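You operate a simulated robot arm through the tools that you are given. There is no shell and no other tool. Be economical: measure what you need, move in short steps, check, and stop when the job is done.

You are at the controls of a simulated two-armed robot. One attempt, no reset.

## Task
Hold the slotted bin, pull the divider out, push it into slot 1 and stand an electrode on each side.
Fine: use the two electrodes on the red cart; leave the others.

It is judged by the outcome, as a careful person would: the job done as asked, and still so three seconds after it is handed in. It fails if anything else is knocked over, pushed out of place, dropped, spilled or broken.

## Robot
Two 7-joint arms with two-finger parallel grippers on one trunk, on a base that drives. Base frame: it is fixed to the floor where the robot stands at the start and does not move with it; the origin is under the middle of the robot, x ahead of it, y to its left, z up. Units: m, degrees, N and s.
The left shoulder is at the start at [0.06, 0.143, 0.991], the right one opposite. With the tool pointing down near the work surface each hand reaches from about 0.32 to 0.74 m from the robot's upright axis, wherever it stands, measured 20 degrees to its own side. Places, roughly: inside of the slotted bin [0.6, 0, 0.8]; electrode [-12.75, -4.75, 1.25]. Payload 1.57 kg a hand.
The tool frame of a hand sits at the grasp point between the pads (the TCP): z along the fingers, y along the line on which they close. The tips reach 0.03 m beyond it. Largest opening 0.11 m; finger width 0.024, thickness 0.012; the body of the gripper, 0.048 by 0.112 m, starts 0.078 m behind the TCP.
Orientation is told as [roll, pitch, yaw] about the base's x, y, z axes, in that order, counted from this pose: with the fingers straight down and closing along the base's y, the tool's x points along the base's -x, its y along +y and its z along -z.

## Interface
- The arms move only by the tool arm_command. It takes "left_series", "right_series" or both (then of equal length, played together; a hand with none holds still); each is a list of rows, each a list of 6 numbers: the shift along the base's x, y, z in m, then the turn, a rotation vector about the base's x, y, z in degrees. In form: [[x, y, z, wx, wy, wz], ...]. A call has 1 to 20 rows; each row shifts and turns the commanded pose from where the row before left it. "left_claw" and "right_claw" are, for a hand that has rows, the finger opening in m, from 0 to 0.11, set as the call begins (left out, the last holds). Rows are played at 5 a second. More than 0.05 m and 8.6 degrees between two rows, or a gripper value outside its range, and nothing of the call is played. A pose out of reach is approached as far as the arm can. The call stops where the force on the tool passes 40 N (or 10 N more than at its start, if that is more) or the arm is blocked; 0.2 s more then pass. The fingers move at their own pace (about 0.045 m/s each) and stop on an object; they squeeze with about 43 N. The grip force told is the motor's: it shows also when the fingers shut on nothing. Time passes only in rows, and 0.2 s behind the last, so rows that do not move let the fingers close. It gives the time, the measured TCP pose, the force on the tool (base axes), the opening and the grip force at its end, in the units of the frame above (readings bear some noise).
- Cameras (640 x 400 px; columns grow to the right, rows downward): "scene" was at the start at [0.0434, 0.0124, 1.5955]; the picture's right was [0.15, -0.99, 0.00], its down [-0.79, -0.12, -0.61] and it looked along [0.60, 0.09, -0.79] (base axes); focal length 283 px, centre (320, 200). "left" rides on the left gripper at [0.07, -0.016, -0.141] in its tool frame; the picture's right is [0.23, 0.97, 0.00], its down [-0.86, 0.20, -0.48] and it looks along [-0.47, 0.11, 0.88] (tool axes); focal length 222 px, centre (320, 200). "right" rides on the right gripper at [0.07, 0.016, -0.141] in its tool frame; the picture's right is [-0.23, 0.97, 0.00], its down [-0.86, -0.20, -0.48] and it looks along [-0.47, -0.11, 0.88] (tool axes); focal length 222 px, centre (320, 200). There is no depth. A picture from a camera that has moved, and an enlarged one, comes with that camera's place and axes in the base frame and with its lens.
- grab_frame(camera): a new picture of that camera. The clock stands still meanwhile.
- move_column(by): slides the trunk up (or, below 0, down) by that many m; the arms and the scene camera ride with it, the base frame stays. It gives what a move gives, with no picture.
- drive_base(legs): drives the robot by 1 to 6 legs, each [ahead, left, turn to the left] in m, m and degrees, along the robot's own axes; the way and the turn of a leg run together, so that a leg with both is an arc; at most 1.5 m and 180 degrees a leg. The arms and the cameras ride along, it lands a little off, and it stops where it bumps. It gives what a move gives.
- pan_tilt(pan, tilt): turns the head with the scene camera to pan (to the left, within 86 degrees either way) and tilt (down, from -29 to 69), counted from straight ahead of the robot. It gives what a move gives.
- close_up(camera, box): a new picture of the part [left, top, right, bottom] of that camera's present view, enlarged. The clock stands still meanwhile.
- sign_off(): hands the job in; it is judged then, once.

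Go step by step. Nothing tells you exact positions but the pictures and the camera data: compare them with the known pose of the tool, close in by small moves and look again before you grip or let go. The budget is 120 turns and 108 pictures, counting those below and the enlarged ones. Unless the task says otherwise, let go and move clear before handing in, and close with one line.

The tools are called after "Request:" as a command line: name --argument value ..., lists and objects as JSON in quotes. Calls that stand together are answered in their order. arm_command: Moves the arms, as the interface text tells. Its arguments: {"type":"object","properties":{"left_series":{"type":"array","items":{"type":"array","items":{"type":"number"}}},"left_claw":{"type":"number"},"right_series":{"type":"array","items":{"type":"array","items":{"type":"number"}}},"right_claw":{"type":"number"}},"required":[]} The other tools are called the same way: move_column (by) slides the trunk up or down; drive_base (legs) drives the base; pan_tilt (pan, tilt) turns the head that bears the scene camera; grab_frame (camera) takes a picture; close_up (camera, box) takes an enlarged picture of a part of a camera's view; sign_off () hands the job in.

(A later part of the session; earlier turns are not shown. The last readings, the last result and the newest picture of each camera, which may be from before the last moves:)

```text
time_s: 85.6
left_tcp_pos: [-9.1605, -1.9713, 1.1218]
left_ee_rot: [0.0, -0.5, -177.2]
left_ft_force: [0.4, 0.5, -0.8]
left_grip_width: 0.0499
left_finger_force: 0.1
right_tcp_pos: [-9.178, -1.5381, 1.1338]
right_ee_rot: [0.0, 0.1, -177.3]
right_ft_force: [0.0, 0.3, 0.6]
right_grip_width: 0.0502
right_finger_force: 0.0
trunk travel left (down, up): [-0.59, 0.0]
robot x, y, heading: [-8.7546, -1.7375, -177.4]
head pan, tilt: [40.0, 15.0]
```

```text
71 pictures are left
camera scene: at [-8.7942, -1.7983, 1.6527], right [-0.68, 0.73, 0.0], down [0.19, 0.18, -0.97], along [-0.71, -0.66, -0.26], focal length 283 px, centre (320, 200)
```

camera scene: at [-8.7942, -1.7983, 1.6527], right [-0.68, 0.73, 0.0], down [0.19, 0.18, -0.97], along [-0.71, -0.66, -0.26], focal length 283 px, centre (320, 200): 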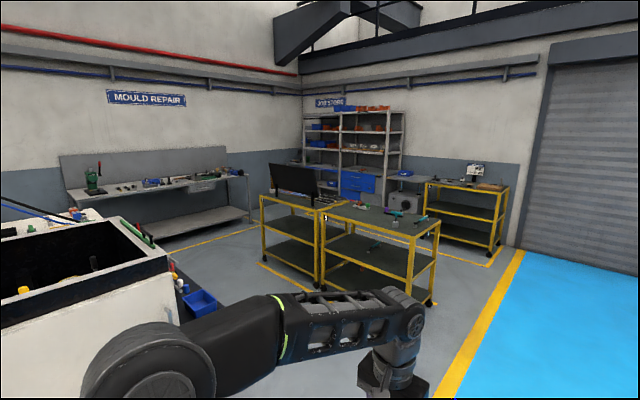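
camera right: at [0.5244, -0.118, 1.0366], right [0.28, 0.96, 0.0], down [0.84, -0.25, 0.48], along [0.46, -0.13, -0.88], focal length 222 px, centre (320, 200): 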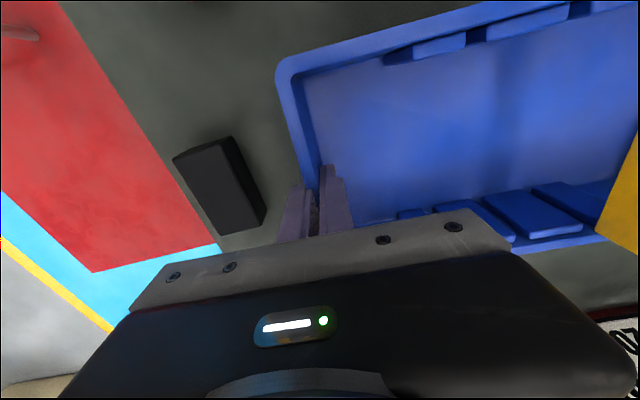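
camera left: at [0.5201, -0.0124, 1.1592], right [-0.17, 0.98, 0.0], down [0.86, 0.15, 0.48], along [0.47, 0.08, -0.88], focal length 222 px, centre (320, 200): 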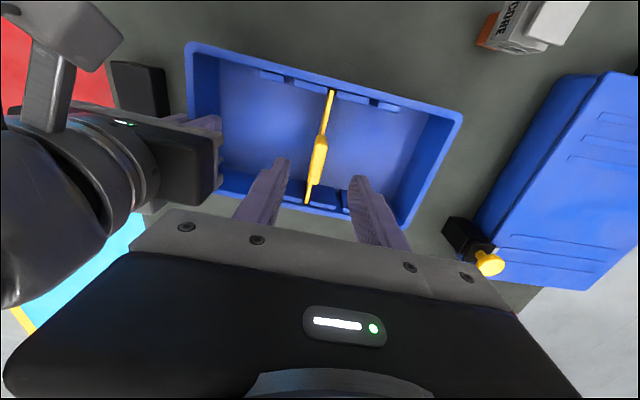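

The hinted spot projects onto the shelf labelled "JOB STORE". Zoom there and look for a red cart.

Request:
close_up --camera "scene" --box '[290, 90, 420, 210]'

Request:
close_up --camera "scene" --box '[260, 150, 520, 310]'

Request:
pan_tilt --pan -40 --tilt 15

Request:
grab_frame --camera "scene"

```text
3.33 times, centred on (355, 150) of scene
camera zoom: at [-8.7942, -1.7983, 1.6527], right [-0.68, 0.73, 0.0], down [0.19, 0.18, -0.97], along [-0.71, -0.66, -0.26], focal length 944 px, centre (203, 367)
```

zoom: 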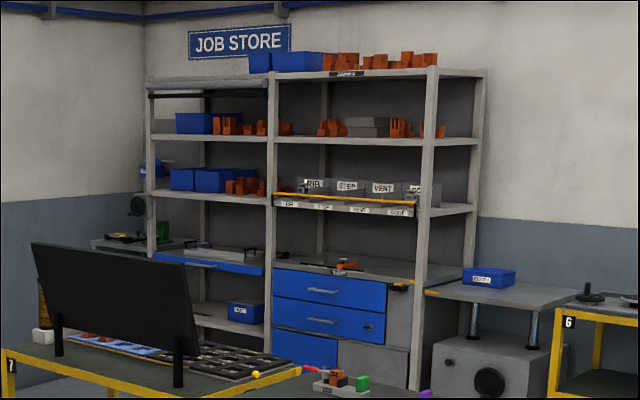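

```text
2.46 times, centred on (390, 230) of scene
camera zoom: at [-8.7942, -1.7983, 1.6527], right [-0.68, 0.73, 0.0], down [0.19, 0.18, -0.97], along [-0.71, -0.66, -0.26], focal length 697 px, centre (148, 126)
```

zoom: 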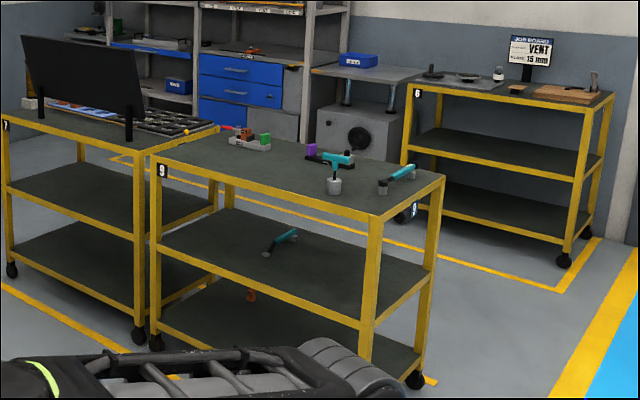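

```text
time_s: 87.2
left_tcp_pos: [-9.1614, -1.9721, 1.1225]
left_ee_rot: [0.0, -0.5, -177.1]
left_ft_force: [0.7, -0.6, -0.3]
left_grip_width: 0.05
left_finger_force: 0.0
right_tcp_pos: [-9.1793, -1.537, 1.134]
right_ee_rot: [0.1, 0.1, -177.3]
right_ft_force: [0.9, 0.6, -0.5]
right_grip_width: 0.0504
right_finger_force: 0.0
trunk travel left (down, up): [-0.59, 0.0]
robot x, y, heading: [-8.7568, -1.7377, -177.5]
head pan, tilt: [-40.0, 15.0]
```

```text
68 pictures are left
camera scene: at [-8.7999, -1.6785, 1.6527], right [0.6, 0.8, 0.0], down [0.21, -0.16, -0.97], along [-0.77, 0.58, -0.26], focal length 283 px, centre (320, 200)
```

scene: 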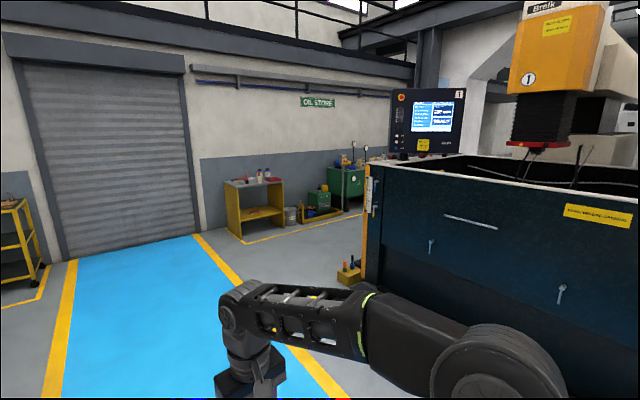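

The shelf carries electrodes labelled RIB/STEP/VENT, but no red cart. I'll survey the remaining directions here before deciding.

Request:
pan_tilt --pan 86 --tilt 15

Request:
grab_frame --camera "scene"

Request:
drive_base --legs '[[1.2, 0, 0], [0, 0, 60]]'

Request:
grab_frame --camera "scene"

Request:
pan_tilt --pan 0 --tilt 15

Request:
grab_frame --camera "scene"

```text
time_s: 89.2
left_tcp_pos: [-9.1616, -1.9713, 1.1222]
left_ee_rot: [0.0, -0.5, -177.2]
left_ft_force: [0.5, -0.2, -0.2]
left_grip_width: 0.0501
left_finger_force: 0.1
right_tcp_pos: [-9.1788, -1.5377, 1.1343]
right_ee_rot: [0.0, 0.1, -177.2]
right_ft_force: [0.2, 0.5, -0.9]
right_grip_width: 0.05
right_finger_force: 0.1
trunk travel left (down, up): [-0.59, 0.0]
robot x, y, heading: [-8.7508, -1.7378, -177.2]
head pan, tilt: [85.9, 15.0]
```

```text
67 pictures are left
camera scene: at [-8.7277, -1.8284, 1.6527], right [-1.0, 0.02, 0.0], down [0.01, 0.26, -0.97], along [-0.02, -0.97, -0.26], focal length 283 px, centre (320, 200)
```

scene: 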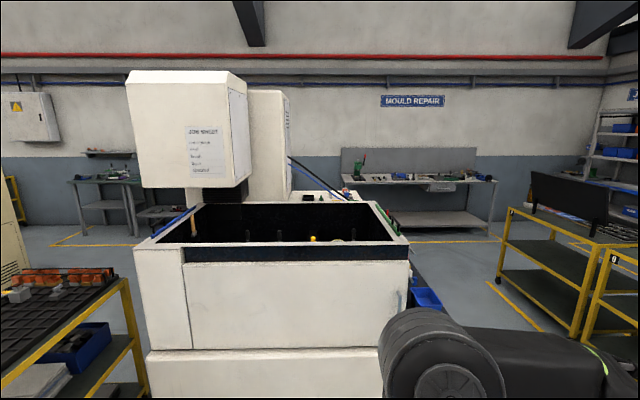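

```text
time_s: 97.9
left_tcp_pos: [-9.9438, -2.2582, 1.1212]
left_ee_rot: [-0.1, -0.5, -117.4]
left_ft_force: [0.7, -0.8, -0.2]
left_grip_width: 0.05
left_finger_force: 0.0
right_tcp_pos: [-10.3275, -2.0556, 1.1328]
right_ee_rot: [0.0, 0.1, -117.4]
right_ft_force: [-0.4, 0.4, 0.1]
right_grip_width: 0.0501
right_finger_force: 0.1
trunk travel left (down, up): [-0.59, 0.0]
robot x, y, heading: [-9.9432, -1.7878, -117.2]
head pan, tilt: [85.9, 15.0]
```

```text
66 pictures are left
camera scene: at [-9.8499, -1.8097, 1.6527], right [-0.52, -0.85, 0.0], down [-0.22, 0.13, -0.97], along [0.82, -0.5, -0.26], focal length 283 px, centre (320, 200)
```

scene: 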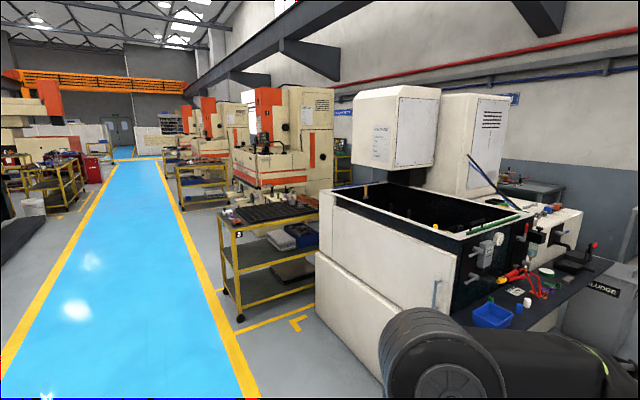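

```text
time_s: 99.5
left_tcp_pos: [-9.9428, -2.2583, 1.1219]
left_ee_rot: [0.0, -0.5, -117.3]
left_ft_force: [-0.3, -0.1, 0.5]
left_grip_width: 0.0502
left_finger_force: 0.1
right_tcp_pos: [-10.3289, -2.0561, 1.134]
right_ee_rot: [0.0, 0.1, -117.4]
right_ft_force: [-0.7, 0.0, -0.4]
right_grip_width: 0.05
right_finger_force: 0.1
trunk travel left (down, up): [-0.59, 0.0]
robot x, y, heading: [-9.9407, -1.7898, -117.3]
head pan, tilt: [0.0, 15.0]
```

```text
65 pictures are left
camera scene: at [-9.9726, -1.844, 1.6527], right [-0.89, 0.46, 0.0], down [0.12, 0.23, -0.97], along [-0.44, -0.86, -0.26], focal length 283 px, centre (320, 200)
```

scene: 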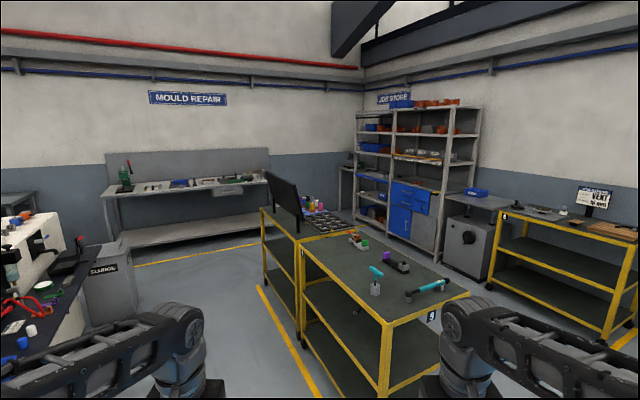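

Let me zoom in on the shelf region and on the carts from here.

Request:
close_up --camera "scene" --box '[330, 90, 510, 240]'

Request:
pan_tilt --pan 80 --tilt 0

Request:
close_up --camera "scene" --box '[0, 150, 240, 300]'

```text
2.67 times, centred on (420, 165) of scene
camera zoom: at [-9.9726, -1.844, 1.6527], right [-0.89, 0.46, 0.0], down [0.12, 0.23, -0.97], along [-0.44, -0.86, -0.26], focal length 755 px, centre (53, 293)
```

zoom: 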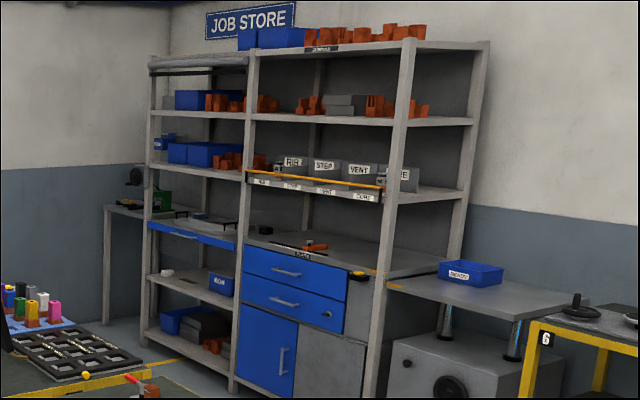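

```text
time_s: 101.1
left_tcp_pos: [-9.9442, -2.2578, 1.1219]
left_ee_rot: [0.0, -0.5, -117.3]
left_ft_force: [-0.4, -0.3, -0.1]
left_grip_width: 0.05
left_finger_force: 0.0
right_tcp_pos: [-10.3279, -2.0565, 1.1342]
right_ee_rot: [0.0, 0.1, -117.4]
right_ft_force: [-0.3, -0.4, 0.0]
right_grip_width: 0.0503
right_finger_force: 0.1
trunk travel left (down, up): [-0.59, 0.0]
robot x, y, heading: [-9.9399, -1.7911, -117.0]
head pan, tilt: [80.0, 0.0]
```

```text
2.67 times, centred on (120, 225) of scene
camera zoom: at [-9.8582, -1.8156, 1.6768], right [-0.61, -0.79, 0.0], down [0.0, 0.0, -1.0], along [0.79, -0.61, 0.0], focal length 755 px, centre (853, 133)
```

zoom: 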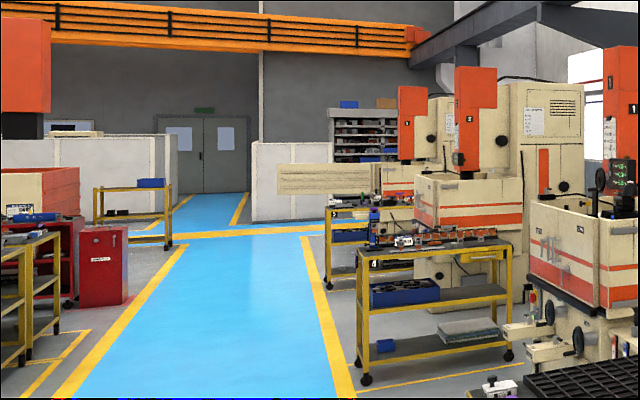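

The start bench is itself the red cart (red frame on casters; all other carts are yellow), so the two electrodes wanted are the CORE and STEP ones on it. Drive back.

Request:
drive_base --legs '[[0, 0, 117], [1.5, 0, 0], [1.5, 0, 0], [1.5, 0, 0]]'

Request:
pan_tilt --pan 5 --tilt 15

Request:
grab_frame --camera "scene"

```text
time_s: 127.5
left_tcp_pos: [-5.0254, -1.5915, 1.1209]
left_ee_rot: [0.0, -0.5, -0.7]
left_ft_force: [-0.7, 0.5, 0.4]
left_grip_width: 0.0502
left_finger_force: 0.1
right_tcp_pos: [-5.0341, -2.0249, 1.135]
right_ee_rot: [0.1, 0.1, -0.7]
right_ft_force: [-0.6, -0.2, -0.3]
right_grip_width: 0.0501
right_finger_force: 0.0
trunk travel left (down, up): [-0.59, 0.0]
robot x, y, heading: [-5.4433, -1.8012, -0.5]
head pan, tilt: [80.0, 0.0]
```

```text
time_s: 128.9
left_tcp_pos: [-5.0247, -1.5915, 1.1217]
left_ee_rot: [0.0, -0.5, -0.6]
left_ft_force: [0.5, 0.7, -0.4]
left_grip_width: 0.0501
left_finger_force: 0.1
right_tcp_pos: [-5.0336, -2.0253, 1.1332]
right_ee_rot: [-0.1, 0.1, -0.8]
right_ft_force: [0.0, 0.2, -0.2]
right_grip_width: 0.0501
right_finger_force: 0.0
trunk travel left (down, up): [-0.59, 0.0]
robot x, y, heading: [-5.4483, -1.8013, -0.6]
head pan, tilt: [5.0, 15.0]
```

```text
62 pictures are left
camera scene: at [-5.3818, -1.7922, 1.6527], right [0.08, -1.0, 0.0], down [-0.26, -0.02, -0.97], along [0.96, 0.07, -0.26], focal length 283 px, centre (320, 200)
```

scene: 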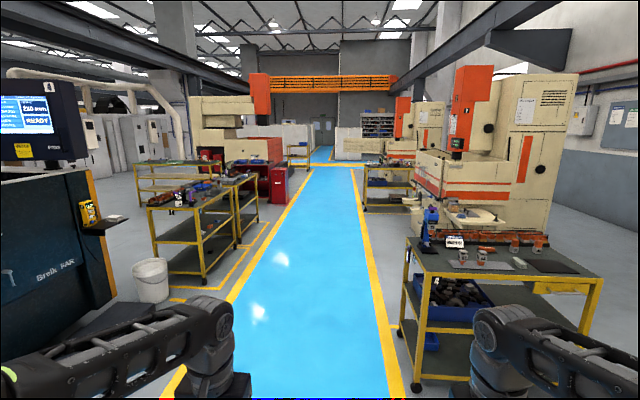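

Continue up the aisle to beside the red cart, then strafe left to in front of it.

Request:
drive_base --legs '[[1.5, 0.1, 0], [1.5, 0.1, 0], [1.5, 0.1, 0], [0.69, 0.05, 0.6]]'

Request:
pan_tilt --pan 50 --tilt 40

Request:
grab_frame --camera "scene"

```text
refused: leg 1 is longer than a leg can be; nothing moved
```

```text
time_s: 130.0
left_tcp_pos: [-5.0247, -1.5915, 1.1217]
left_ee_rot: [0.0, -0.5, -0.6]
left_ft_force: [0.5, -0.8, -0.2]
left_grip_width: 0.0503
left_finger_force: 0.1
right_tcp_pos: [-5.0341, -2.0248, 1.1331]
right_ee_rot: [0.0, 0.1, -0.7]
right_ft_force: [-0.4, 0.4, 0.6]
right_grip_width: 0.05
right_finger_force: 0.1
trunk travel left (down, up): [-0.59, 0.0]
robot x, y, heading: [-5.4411, -1.7998, -0.6]
head pan, tilt: [50.0, 40.0]
```

```text
61 pictures are left
camera scene: at [-5.4195, -1.7349, 1.6131], right [0.76, -0.65, 0.0], down [-0.42, -0.49, -0.77], along [0.5, 0.58, -0.64], focal length 283 px, centre (320, 200)
```

scene: 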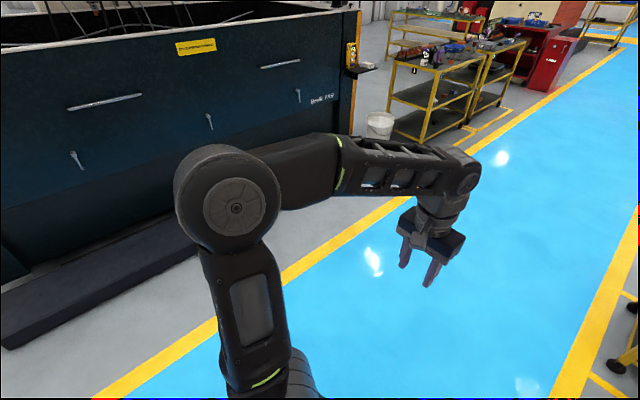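

Request:
drive_base --legs '[[1.4, 0.08, 0], [1.4, 0.08, 0], [1.4, 0.08, 0], [0.97, 0.06, 0.6]]'

Request:
grab_frame --camera "scene"

```text
time_s: 155.0
left_tcp_pos: [0.1724, -1.3427, 1.1211]
left_ee_rot: [0.0, -0.5, -0.3]
left_ft_force: [0.6, -1.2, -0.1]
left_grip_width: 0.0503
left_finger_force: 0.0
right_tcp_pos: [0.166, -1.7773, 1.1332]
right_ee_rot: [0.1, 0.1, -0.4]
right_ft_force: [0.8, 0.5, -0.7]
right_grip_width: 0.0504
right_finger_force: 0.0
trunk travel left (down, up): [-0.59, 0.0]
robot x, y, heading: [-0.2456, -1.5523, -0.5]
head pan, tilt: [50.0, 40.0]
```

```text
60 pictures are left
camera scene: at [-0.2208, -1.4886, 1.6131], right [0.76, -0.65, 0.0], down [-0.42, -0.49, -0.77], along [0.5, 0.58, -0.64], focal length 283 px, centre (320, 200)
```

scene: 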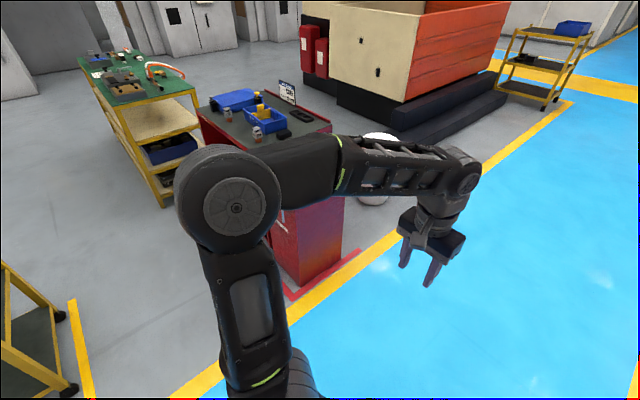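

Strafe left to in front of the cart and return to the working position.

Request:
drive_base --legs '[[0, 1.48, 0.4], [0, 0.06, 0]]'

Request:
pan_tilt --pan 0 --tilt 55

Request:
grab_frame --camera "scene"

```text
time_s: 162.9
left_tcp_pos: [0.1665, 0.1957, 1.1225]
left_ee_rot: [-0.1, -0.4, 0.5]
left_ft_force: [-0.4, 0.6, 0.8]
left_grip_width: 0.0501
left_finger_force: 0.2
right_tcp_pos: [0.1666, -0.2372, 1.1344]
right_ee_rot: [-0.1, 0.1, 0.4]
right_ft_force: [-0.5, -0.2, -0.1]
right_grip_width: 0.0503
right_finger_force: 0.1
trunk travel left (down, up): [-0.59, 0.0]
robot x, y, heading: [-0.2497, -0.024, 0.4]
head pan, tilt: [50.0, 40.0]
```

```text
time_s: 164.1
left_tcp_pos: [0.1683, 0.1942, 1.1219]
left_ee_rot: [0.0, -0.5, 0.4]
left_ft_force: [-0.3, -0.2, 0.0]
left_grip_width: 0.0503
left_finger_force: 0.0
right_tcp_pos: [0.167, -0.2397, 1.1332]
right_ee_rot: [0.0, 0.0, 0.4]
right_ft_force: [0.2, 0.0, -0.9]
right_grip_width: 0.0502
right_finger_force: 0.0
trunk travel left (down, up): [-0.59, 0.0]
robot x, y, heading: [-0.2509, -0.0253, 0.5]
head pan, tilt: [0.0, 55.0]
```

```text
59 pictures are left
camera scene: at [-0.2066, -0.0221, 1.5924], right [0.01, -1.0, 0.0], down [-0.82, -0.01, -0.57], along [0.57, 0.01, -0.82], focal length 283 px, centre (320, 200)
```

scene: 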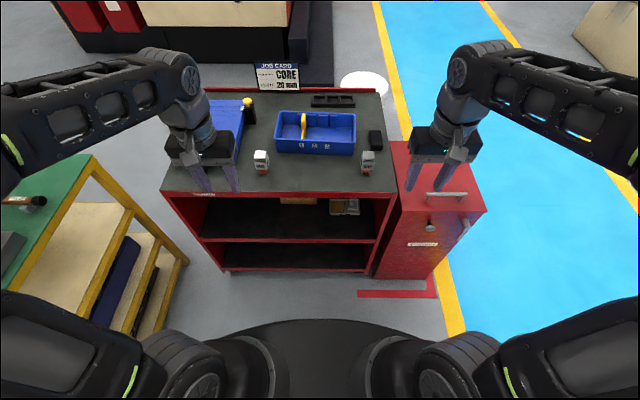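

Check the shelf of the cart and the two electrodes closely.

Request:
close_up --camera "scene" --box '[200, 185, 480, 290]'

Request:
close_up --camera "scene" --box '[240, 135, 390, 190]'

```text
2.29 times, centred on (340, 238) of scene
camera zoom: at [-0.2066, -0.0221, 1.5924], right [0.01, -1.0, 0.0], down [-0.82, -0.01, -0.57], along [0.57, 0.01, -0.82], focal length 648 px, centre (274, 114)
```

zoom: 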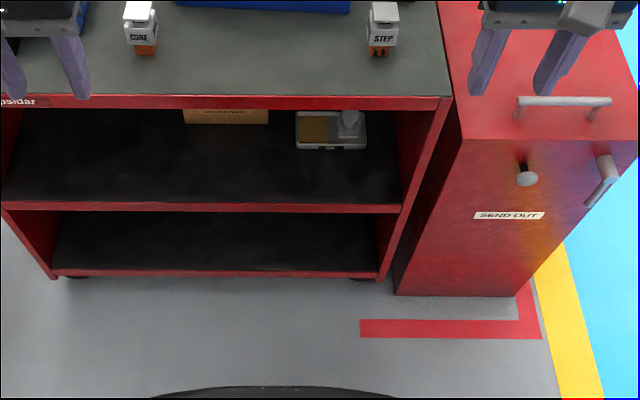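

```text
4.27 times, centred on (315, 162) of scene
camera zoom: at [-0.2066, -0.0221, 1.5924], right [0.01, -1.0, 0.0], down [-0.82, -0.01, -0.57], along [0.57, 0.01, -0.82], focal length 1209 px, centre (341, 360)
```

zoom: 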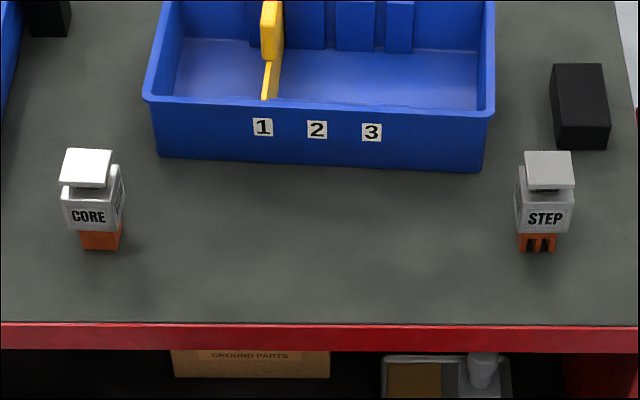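

Both electrodes (CORE at ≈[0.445,0.18], STEP at ≈[0.445,−0.175]) stand tip-down on the red cart. Drive up to the working position and re-measure from above.

Request:
drive_base --legs '[[0.24, 0.02, -0.4]]'

Request:
pan_tilt --pan 0 --tilt 60

Request:
grab_frame --camera "scene"

Request:
close_up --camera "right" --box '[200, 60, 500, 240]'

Request:
close_up --camera "left" --box '[140, 60, 440, 240]'

```text
time_s: 165.8
left_tcp_pos: [0.4109, 0.2145, 1.1208]
left_ee_rot: [0.0, -0.5, 0.3]
left_ft_force: [0.5, -0.8, 0.0]
left_grip_width: 0.0502
left_finger_force: 0.1
right_tcp_pos: [0.4078, -0.2211, 1.1343]
right_ee_rot: [0.0, 0.1, 0.2]
right_ft_force: [-0.6, 0.5, -0.2]
right_grip_width: 0.05
right_finger_force: 0.1
trunk travel left (down, up): [-0.59, 0.0]
robot x, y, heading: [-0.0063, -0.0017, 0.2]
head pan, tilt: [0.0, 55.0]
```

```text
time_s: 166.5
left_tcp_pos: [0.4084, 0.2126, 1.1219]
left_ee_rot: [0.0, -0.6, 0.1]
left_ft_force: [0.7, -0.3, 0.1]
left_grip_width: 0.0501
left_finger_force: 0.1
right_tcp_pos: [0.4063, -0.2204, 1.1329]
right_ee_rot: [0.0, 0.0, 0.1]
right_ft_force: [-1.0, -0.3, -0.5]
right_grip_width: 0.0502
right_finger_force: 0.1
trunk travel left (down, up): [-0.59, 0.0]
robot x, y, heading: [-0.0068, 0.0021, 0.0]
head pan, tilt: [0.0, 60.0]
```

```text
56 pictures are left
camera scene: at [0.0288, -0.0012, 1.5864], right [0.0, -1.0, 0.0], down [-0.87, 0.0, -0.5], along [0.5, 0.0, -0.87], focal length 283 px, centre (320, 200)
```

scene: 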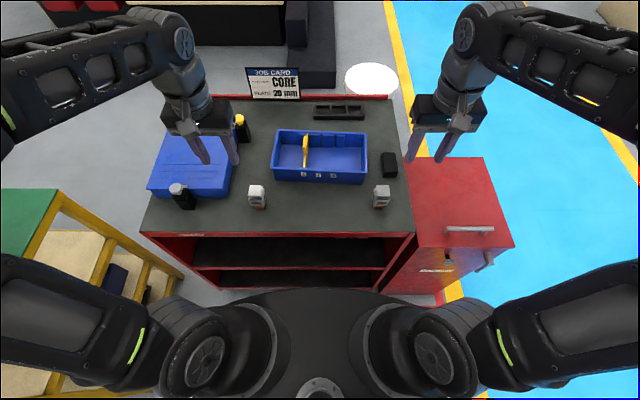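

```text
2.13 times, centred on (350, 150) of right
camera zoom: at [0.3362, -0.2042, 1.2764], right [0.23, 0.97, 0.0], down [0.86, -0.2, 0.48], along [0.47, -0.11, -0.88], focal length 474 px, centre (256, 307)
```

zoom: 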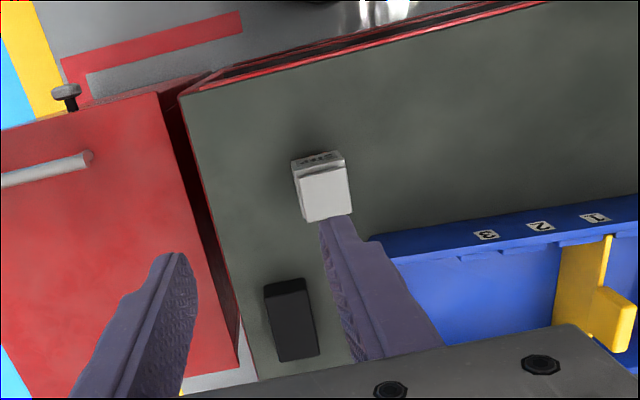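

```text
2.13 times, centred on (290, 150) of left
camera zoom: at [0.337, 0.1954, 1.2621], right [-0.23, 0.97, 0.0], down [0.85, 0.2, 0.49], along [0.47, 0.11, -0.87], focal length 474 px, centre (384, 307)
```

zoom: 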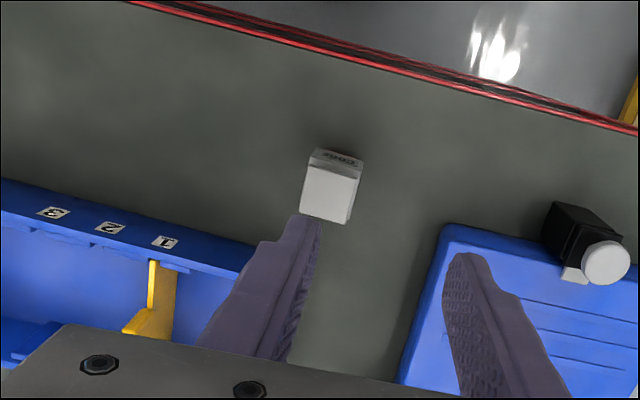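

Caps at ≈(0.440,0.179) and (0.443,−0.1755), tops z≈0.917. Left hand will turn −90° (so its fingers close along x, fitting the narrow compartment); both hover above the electrodes.

Request:
arm_command --left_series '[[0.0029, -0.0031, -0.011, 0, 0, -8.45], [0.0029, -0.0031, -0.011, 0, 0, -8.45], [0.0029, -0.0031, -0.011, 0, 0, -8.45], [0.0029, -0.0031, -0.011, 0, 0, -8.45], [0.0029, -0.0031, -0.011, 0, 0, -8.45], [0.0029, -0.0031, -0.011, 0, 0, -8.45], [0.0029, -0.0031, -0.011, 0, 0, -8.45], [0.0029, -0.0031, -0.011, 0, 0, -8.45], [0.0029, -0.0031, -0.011, 0, 0, -8.45], [0.0029, -0.0031, -0.011, 0, 0, -8.45], [0.0029, -0.0031, -0.011, 0, 0, -8.45]]' --right_series '[[0.0033, 0.0041, -0.0121, 0, 0, 0], [0.0033, 0.0041, -0.0121, 0, 0, 0], [0.0033, 0.0041, -0.0121, 0, 0, 0], [0.0033, 0.0041, -0.0121, 0, 0, 0], [0.0033, 0.0041, -0.0121, 0, 0, 0], [0.0033, 0.0041, -0.0121, 0, 0, 0], [0.0033, 0.0041, -0.0121, 0, 0, 0], [0.0033, 0.0041, -0.0121, 0, 0, 0], [0.0033, 0.0041, -0.0121, 0, 0, 0], [0.0033, 0.0041, -0.0121, 0, 0, 0], [0.0033, 0.0041, -0.0121, 0, 0, 0]]' --left_claw 0.08 --right_claw 0.08

Request:
grab_frame --camera "left"

Request:
grab_frame --camera "right"

Request:
grab_frame --camera "scene"

```text
time_s: 168.9
left_tcp_pos: [0.4412, 0.1786, 0.9991]
left_ee_rot: [-0.1, -0.5, -92.9]
left_ft_force: [-0.3, 0.9, 0.1]
left_grip_width: 0.0801
left_finger_force: 0.0
right_tcp_pos: [0.4432, -0.1757, 1.0011]
right_ee_rot: [0.1, 0.1, 0.1]
right_ft_force: [0.5, 0.5, -0.1]
right_grip_width: 0.0797
right_finger_force: 0.1
trunk travel left (down, up): [-0.59, 0.0]
robot x, y, heading: [-0.006, -0.0029, 0.0]
head pan, tilt: [0.0, 60.0]
```

```text
53 pictures are left
camera left: at [0.4275, 0.2491, 1.1404], right [0.98, 0.18, 0.0], down [0.16, -0.86, 0.49], along [0.08, -0.48, -0.87], focal length 222 px, centre (320, 200)
```

left: 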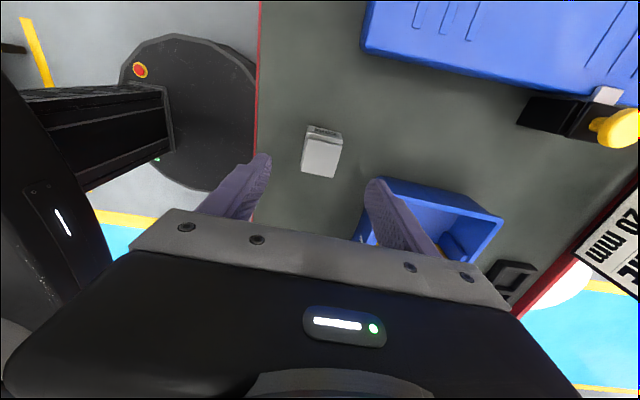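

```text
52 pictures are left
camera right: at [0.3734, -0.1594, 1.143], right [0.23, 0.97, 0.0], down [0.86, -0.2, 0.48], along [0.47, -0.11, -0.88], focal length 222 px, centre (320, 200)
```

right: 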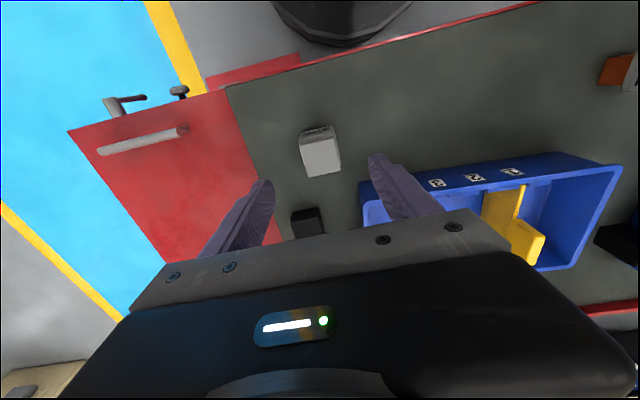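

```text
51 pictures are left
camera scene: at [0.0297, -0.0011, 1.5864], right [0.0, -1.0, 0.0], down [-0.87, 0.0, -0.5], along [0.5, 0.0, -0.87], focal length 283 px, centre (320, 200)
```

scene: 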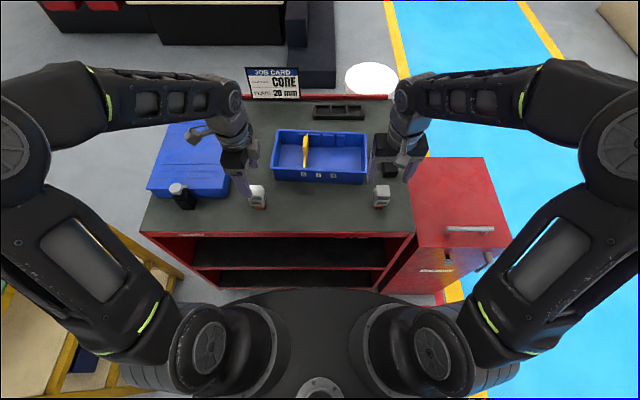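

Both hands are centred over the caps. Descend.

Request:
arm_command --left_series '[[0, 0, -0.028, 0, 0, 0], [0, 0, -0.028, 0, 0, 0], [0, 0, -0.024, 0, 0, 0], [0, 0, -0.019, 0, 0, 0], [0, 0, -0.016, 0, 0, 0]]' --right_series '[[0, 0, -0.028, 0, 0, 0], [0, 0, -0.028, 0, 0, 0], [0, 0, -0.024, 0, 0, 0], [0, 0, -0.019, 0, 0, 0], [0, 0, -0.016, 0, 0, 0]]'

Request:
close_up --camera "scene" --box '[220, 130, 420, 230]'

Request:
close_up --camera "right" --box '[200, 60, 440, 240]'

Request:
close_up --camera "left" --box '[200, 60, 440, 240]'

```text
time_s: 170.1
left_tcp_pos: [0.4418, 0.1787, 0.8848]
left_ee_rot: [-0.1, -0.5, -92.7]
left_ft_force: [0.0, -0.2, 0.1]
left_grip_width: 0.0801
left_finger_force: 0.2
right_tcp_pos: [0.4438, -0.1751, 0.8857]
right_ee_rot: [-0.1, 0.2, 0.1]
right_ft_force: [-1.0, -0.2, -0.6]
right_grip_width: 0.08
right_finger_force: 0.1
trunk travel left (down, up): [-0.59, 0.0]
robot x, y, heading: [-0.0078, -0.0044, 0.1]
head pan, tilt: [0.0, 60.0]
```

```text
3.20 times, centred on (320, 180) of scene
camera zoom: at [0.0298, -0.001, 1.5864], right [0.0, -1.0, 0.0], down [-0.87, 0.0, -0.5], along [0.5, 0.0, -0.87], focal length 906 px, centre (320, 264)
```

zoom: 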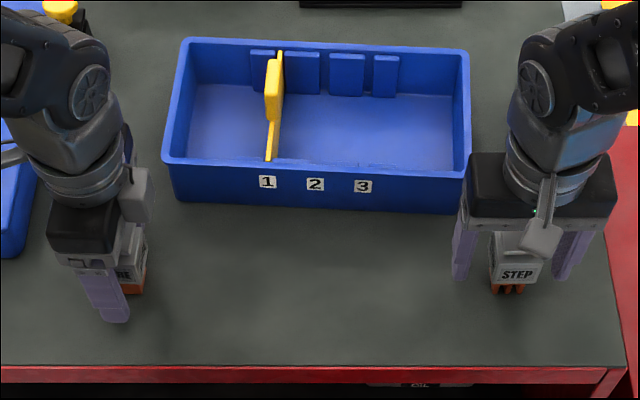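

```text
2.22 times, centred on (320, 150) of right
camera zoom: at [0.373, -0.1584, 1.0282], right [0.22, 0.97, 0.0], down [0.86, -0.2, 0.48], along [0.47, -0.11, -0.88], focal length 494 px, centre (320, 311)
```

zoom: 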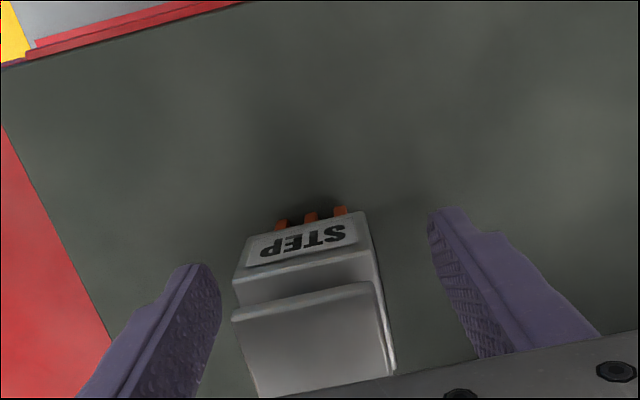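

```text
2.22 times, centred on (320, 150) of left
camera zoom: at [0.4278, 0.2495, 1.0251], right [0.98, 0.18, 0.0], down [0.16, -0.86, 0.49], along [0.09, -0.48, -0.87], focal length 494 px, centre (320, 311)
```

zoom: 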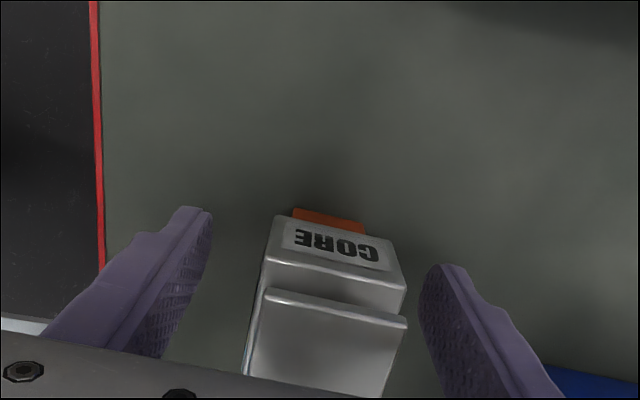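

Both electrodes sit between the fingers. Close both grippers.

Request:
arm_command --left_series '[[0, 0, 0, 0, 0, 0], [0, 0, 0, 0, 0, 0], [0, 0, 0, 0, 0, 0], [0, 0, 0, 0, 0, 0]]' --right_series '[[0, 0, 0, 0, 0, 0], [0, 0, 0, 0, 0, 0], [0, 0, 0, 0, 0, 0], [0, 0, 0, 0, 0, 0]]' --left_claw 0.0 --right_claw 0.0

Request:
arm_command --left_series '[[0, 0, 0.01, 0, 0, 0], [0, 0, 0.02, 0, 0, 0], [0, 0, 0.03, 0, 0, 0], [0, 0, 0.03, 0, 0, 0], [0, 0, 0.03, 0, 0, 0]]' --right_series '[[0, 0, 0.01, 0, 0, 0], [0, 0, 0.02, 0, 0, 0], [0, 0, 0.03, 0, 0, 0], [0, 0, 0.03, 0, 0, 0], [0, 0, 0.03, 0, 0, 0]]'

Request:
close_up --camera "scene" --box '[200, 90, 440, 230]'

Request:
close_up --camera "left" --box '[200, 60, 440, 240]'

Request:
close_up --camera "right" --box '[200, 60, 440, 240]'

```text
time_s: 171.1
left_tcp_pos: [0.4414, 0.1791, 0.8836]
left_ee_rot: [0.1, -0.6, -92.7]
left_ft_force: [2.0, 0.2, 0.0]
left_grip_width: 0.0399
left_finger_force: 28.3
right_tcp_pos: [0.4437, -0.1756, 0.8859]
right_ee_rot: [0.0, 0.0, 0.2]
right_ft_force: [-1.3, -0.7, 0.3]
right_grip_width: 0.04
right_finger_force: 28.1
trunk travel left (down, up): [-0.59, 0.0]
robot x, y, heading: [-0.0056, -0.0037, 0.2]
head pan, tilt: [0.0, 60.0]
```

```text
time_s: 172.3
left_tcp_pos: [0.4414, 0.1793, 1.0061]
left_ee_rot: [0.0, -0.5, -92.9]
left_ft_force: [-0.1, 0.1, -5.9]
left_grip_width: 0.0394
left_finger_force: 43.0
right_tcp_pos: [0.4436, -0.1751, 1.0058]
right_ee_rot: [0.0, 0.2, 0.1]
right_ft_force: [-0.5, -0.2, -5.3]
right_grip_width: 0.0399
right_finger_force: 42.7
trunk travel left (down, up): [-0.59, 0.0]
robot x, y, heading: [-0.0063, -0.0054, 0.2]
head pan, tilt: [0.0, 60.0]
```

```text
2.67 times, centred on (320, 160) of scene
camera zoom: at [0.0288, -0.0012, 1.5863], right [0.0, -1.0, 0.0], down [-0.87, 0.0, -0.5], along [0.5, 0.0, -0.87], focal length 755 px, centre (320, 307)
```

zoom: 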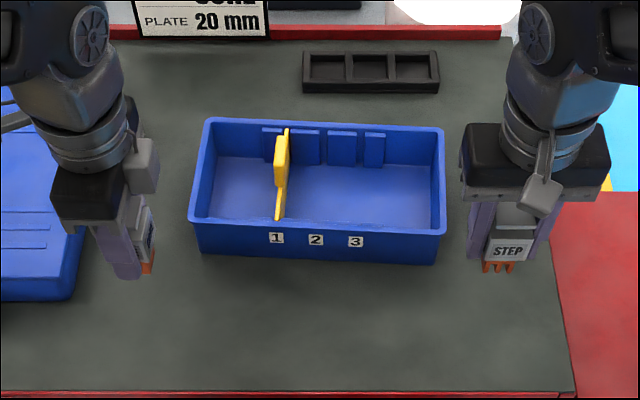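

```text
2.22 times, centred on (320, 150) of left
camera zoom: at [0.4271, 0.2494, 1.1463], right [0.98, 0.18, 0.0], down [0.16, -0.86, 0.49], along [0.09, -0.48, -0.87], focal length 494 px, centre (320, 311)
```

zoom: 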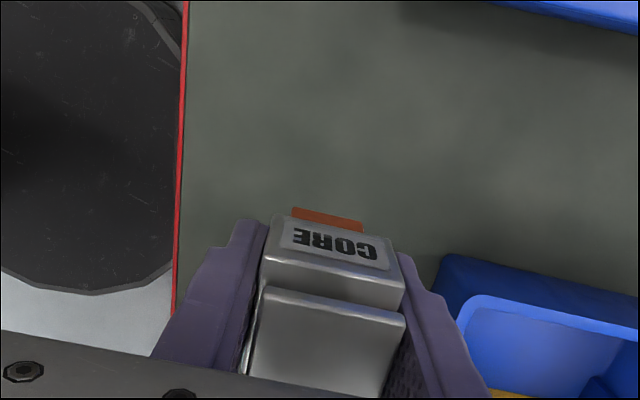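

```text
2.22 times, centred on (320, 150) of right
camera zoom: at [0.3732, -0.1587, 1.1484], right [0.23, 0.97, 0.0], down [0.86, -0.2, 0.48], along [0.47, -0.11, -0.88], focal length 494 px, centre (320, 311)
```

zoom: 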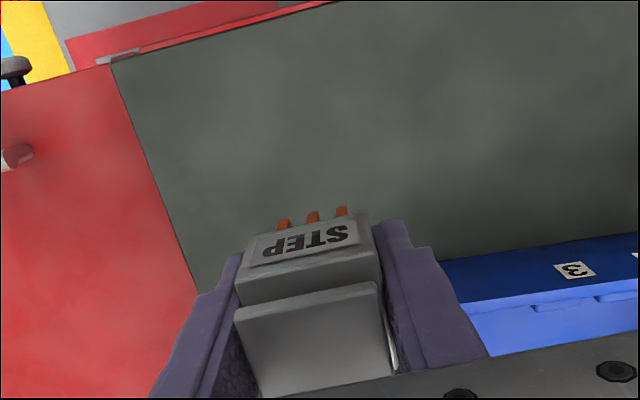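

Both are lifted cleanly. Move CORE over the left compartment (target ≈[0.610,0.0915]).

Request:
arm_command --left_series '[[0.0281, -0.0146, 0.002, 0, 0, 0], [0.0281, -0.0146, 0, 0, 0, 0], [0.0281, -0.0146, 0, 0, 0, 0], [0.0281, -0.0146, 0, 0, 0, 0], [0.0281, -0.0147, 0, 0, 0, 0], [0.0281, -0.0147, 0, 0, 0, 0], [0, 0, -0.02, 0, 0, 0], [0, 0, -0.02, 0, 0, 0]]'

Request:
close_up --camera "scene" --box '[220, 90, 400, 200]'

Request:
close_up --camera "left" --box '[160, 40, 480, 240]'

```text
time_s: 174.1
left_tcp_pos: [0.6107, 0.0902, 0.9667]
left_ee_rot: [-0.1, -0.5, -92.7]
left_ft_force: [1.4, -0.6, -5.0]
left_grip_width: 0.0396
left_finger_force: 43.1
right_tcp_pos: [0.4447, -0.1764, 1.0051]
right_ee_rot: [0.0, 0.2, 0.2]
right_ft_force: [0.2, -0.5, -6.0]
right_grip_width: 0.0395
right_finger_force: 42.6
trunk travel left (down, up): [-0.59, 0.0]
robot x, y, heading: [-0.0055, -0.0043, 0.0]
head pan, tilt: [0.0, 60.0]
```

```text
3.56 times, centred on (310, 145) of scene
camera zoom: at [0.0309, -0.0015, 1.5863], right [0.0, -1.0, 0.0], down [-0.87, 0.0, -0.5], along [0.5, 0.0, -0.87], focal length 1007 px, centre (356, 396)
```

zoom: 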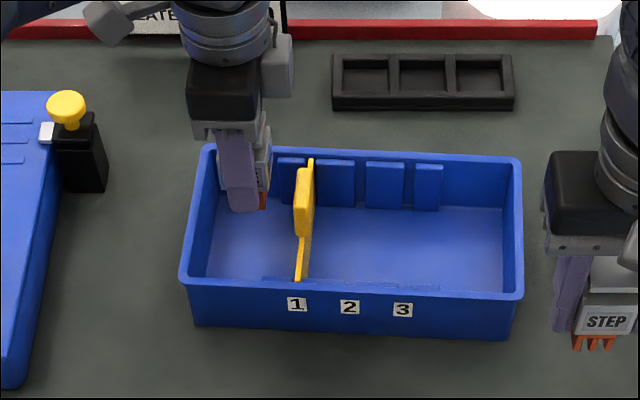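

```text
2.00 times, centred on (320, 140) of left
camera zoom: at [0.5973, 0.1607, 1.1064], right [0.98, 0.18, 0.0], down [0.16, -0.86, 0.49], along [0.08, -0.48, -0.87], focal length 444 px, centre (320, 320)
```

zoom: 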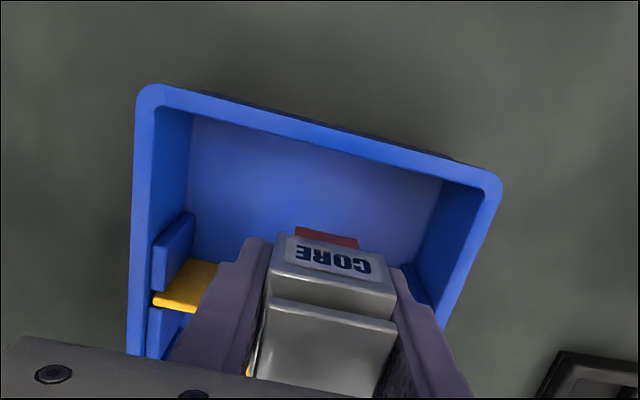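

CORE is centred in the left compartment. Lower it to just above the floor, then by small steps.

Request:
arm_command --left_series '[[0, 0, -0.02, 0, 0, 0], [0, 0, -0.02, 0, 0, 0], [0, 0, -0.02, 0, 0, 0], [0, 0, -0.012, 0, 0, 0]]'

Request:
arm_command --left_series '[[0, 0, -0.002, 0, 0, 0], [0, 0, 0, 0, 0, 0]]'

Request:
close_up --camera "scene" --box '[250, 110, 350, 190]'

```text
time_s: 175.1
left_tcp_pos: [0.6114, 0.0908, 0.8934]
left_ee_rot: [-0.1, -0.5, -92.8]
left_ft_force: [-0.5, -0.5, -5.9]
left_grip_width: 0.0399
left_finger_force: 43.2
right_tcp_pos: [0.4453, -0.1746, 1.0045]
right_ee_rot: [0.0, 0.0, 0.1]
right_ft_force: [-1.2, 0.2, -6.3]
right_grip_width: 0.0398
right_finger_force: 43.0
trunk travel left (down, up): [-0.59, 0.0]
robot x, y, heading: [-0.0074, -0.0011, 0.0]
head pan, tilt: [0.0, 60.0]
```

```text
time_s: 175.7
left_tcp_pos: [0.611, 0.0907, 0.8934]
left_ee_rot: [0.0, -0.5, -92.8]
left_ft_force: [-0.7, 1.0, -3.7]
left_grip_width: 0.0401
left_finger_force: 41.8
right_tcp_pos: [0.4449, -0.1756, 1.0049]
right_ee_rot: [0.0, 0.0, 0.1]
right_ft_force: [-0.3, 0.6, -5.3]
right_grip_width: 0.04
right_finger_force: 43.1
trunk travel left (down, up): [-0.59, 0.0]
robot x, y, heading: [-0.0072, -0.0075, 0.5]
head pan, tilt: [0.0, 60.0]
```

```text
5.00 times, centred on (300, 150) of scene
camera zoom: at [0.03, -0.0013, 1.5864], right [0.0, -1.0, 0.0], down [-0.87, 0.0, -0.5], along [0.5, 0.0, -0.87], focal length 1416 px, centre (420, 450)
```

zoom: 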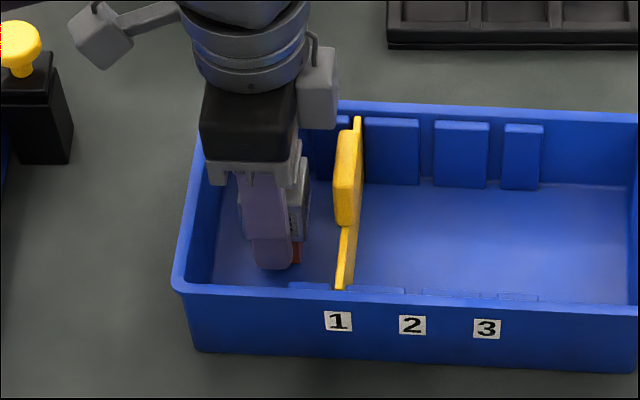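

Light contact seems to begin. Lower a couple more millimetres.

Request:
arm_command --left_series '[[0, 0, -0.0015, 0, 0, 0], [0, 0, 0, 0, 0, 0]]'

Request:
arm_command --left_series '[[0, 0, -0.0015, 0, 0, 0], [0, 0, 0, 0, 0, 0]]'

```text
time_s: 176.3
left_tcp_pos: [0.6115, 0.0906, 0.8928]
left_ee_rot: [0.2, -0.5, -92.7]
left_ft_force: [0.0, 0.8, 7.3]
left_grip_width: 0.0398
left_finger_force: 43.2
right_tcp_pos: [0.443, -0.176, 1.0065]
right_ee_rot: [0.1, 0.1, 0.2]
right_ft_force: [-0.1, -0.3, -5.6]
right_grip_width: 0.0398
right_finger_force: 43.4
trunk travel left (down, up): [-0.59, 0.0]
robot x, y, heading: [-0.0073, -0.0054, 0.5]
head pan, tilt: [0.0, 60.0]
```

```text
time_s: 176.9
left_tcp_pos: [0.6102, 0.0905, 0.8932]
left_ee_rot: [0.3, -0.5, -92.7]
left_ft_force: [1.6, 3.2, 23.7]
left_grip_width: 0.0395
left_finger_force: 43.1
right_tcp_pos: [0.4425, -0.1752, 1.0066]
right_ee_rot: [0.0, 0.0, 0.1]
right_ft_force: [0.9, 1.0, -5.7]
right_grip_width: 0.0398
right_finger_force: 43.0
trunk travel left (down, up): [-0.59, 0.0]
robot x, y, heading: [-0.0056, -0.0039, -0.1]
head pan, tilt: [0.0, 60.0]
```

Firm floor contact. Ease off slightly, open to 0.06 and lift straight up.

Request:
arm_command --left_series '[[0, 0, 0.002, 0, 0, 0], [0, 0, 0, 0, 0, 0]]'

Request:
arm_command --left_series '[[0, 0, 0, 0, 0, 0], [0, 0, 0, 0, 0, 0], [0, 0, 0, 0, 0, 0]]' --left_claw 0.06

Request:
arm_command --left_series '[[0, 0, 0.015, 0, 0, 0], [0, 0, 0.025, 0, 0, 0], [0, 0, 0.03, 0, 0, 0], [0, 0, 0.03, 0, 0, 0]]'

Request:
close_up --camera "scene" --box '[250, 100, 350, 190]'

Request:
close_up --camera "left" --box '[160, 40, 480, 240]'

```text
time_s: 177.5
left_tcp_pos: [0.6103, 0.0904, 0.893]
left_ee_rot: [0.1, -0.5, -92.8]
left_ft_force: [7.3, 2.1, 16.5]
left_grip_width: 0.0398
left_finger_force: 42.9
right_tcp_pos: [0.4436, -0.1759, 1.0047]
right_ee_rot: [0.0, 0.0, 0.1]
right_ft_force: [-0.5, 0.0, -6.5]
right_grip_width: 0.04
right_finger_force: 42.4
trunk travel left (down, up): [-0.59, 0.0]
robot x, y, heading: [-0.0045, 0.0001, 0.4]
head pan, tilt: [0.0, 60.0]
```

```text
time_s: 178.3
left_tcp_pos: [0.6096, 0.0915, 0.8924]
left_ee_rot: [-0.1, -0.5, -92.8]
left_ft_force: [0.1, 0.0, -0.2]
left_grip_width: 0.0599
left_finger_force: 0.0
right_tcp_pos: [0.4436, -0.1745, 1.0051]
right_ee_rot: [0.0, 0.1, 0.1]
right_ft_force: [-0.3, 0.2, -5.4]
right_grip_width: 0.0397
right_finger_force: 43.0
trunk travel left (down, up): [-0.59, 0.0]
robot x, y, heading: [-0.0112, 0.0007, 0.4]
head pan, tilt: [0.0, 60.0]
```

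```text
time_s: 179.3
left_tcp_pos: [0.6093, 0.0908, 0.9947]
left_ee_rot: [0.0, -0.5, -92.7]
left_ft_force: [0.2, -0.3, 0.5]
left_grip_width: 0.0601
left_finger_force: 0.0
right_tcp_pos: [0.4431, -0.174, 1.0054]
right_ee_rot: [0.0, 0.1, 0.1]
right_ft_force: [-0.5, 0.8, -6.2]
right_grip_width: 0.0398
right_finger_force: 43.2
trunk travel left (down, up): [-0.59, 0.0]
robot x, y, heading: [-0.0067, -0.0031, 0.4]
head pan, tilt: [0.0, 60.0]
```

```text
4.44 times, centred on (300, 145) of scene
camera zoom: at [0.0292, -0.0014, 1.5863], right [0.0, -1.0, 0.0], down [-0.87, 0.0, -0.5], along [0.5, 0.0, -0.87], focal length 1259 px, centre (409, 444)
```

zoom: 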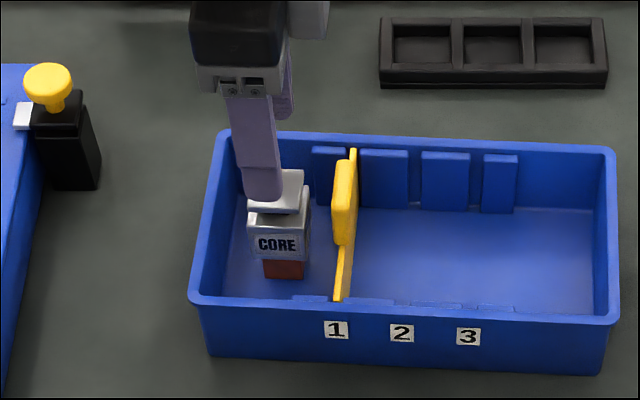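

```text
2.00 times, centred on (320, 140) of left
camera zoom: at [0.5957, 0.1609, 1.1335], right [0.98, 0.18, 0.0], down [0.16, -0.86, 0.49], along [0.09, -0.48, -0.87], focal length 444 px, centre (320, 320)
```

zoom: 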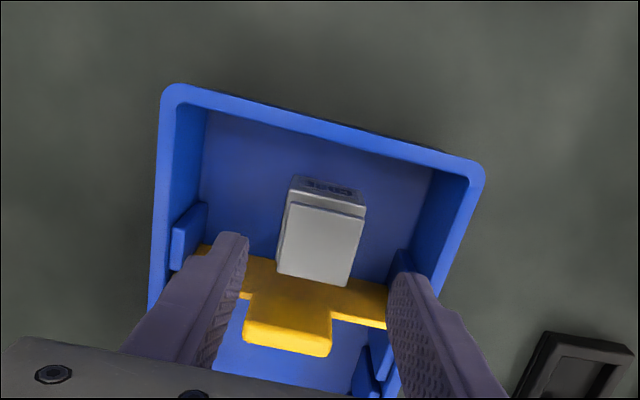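

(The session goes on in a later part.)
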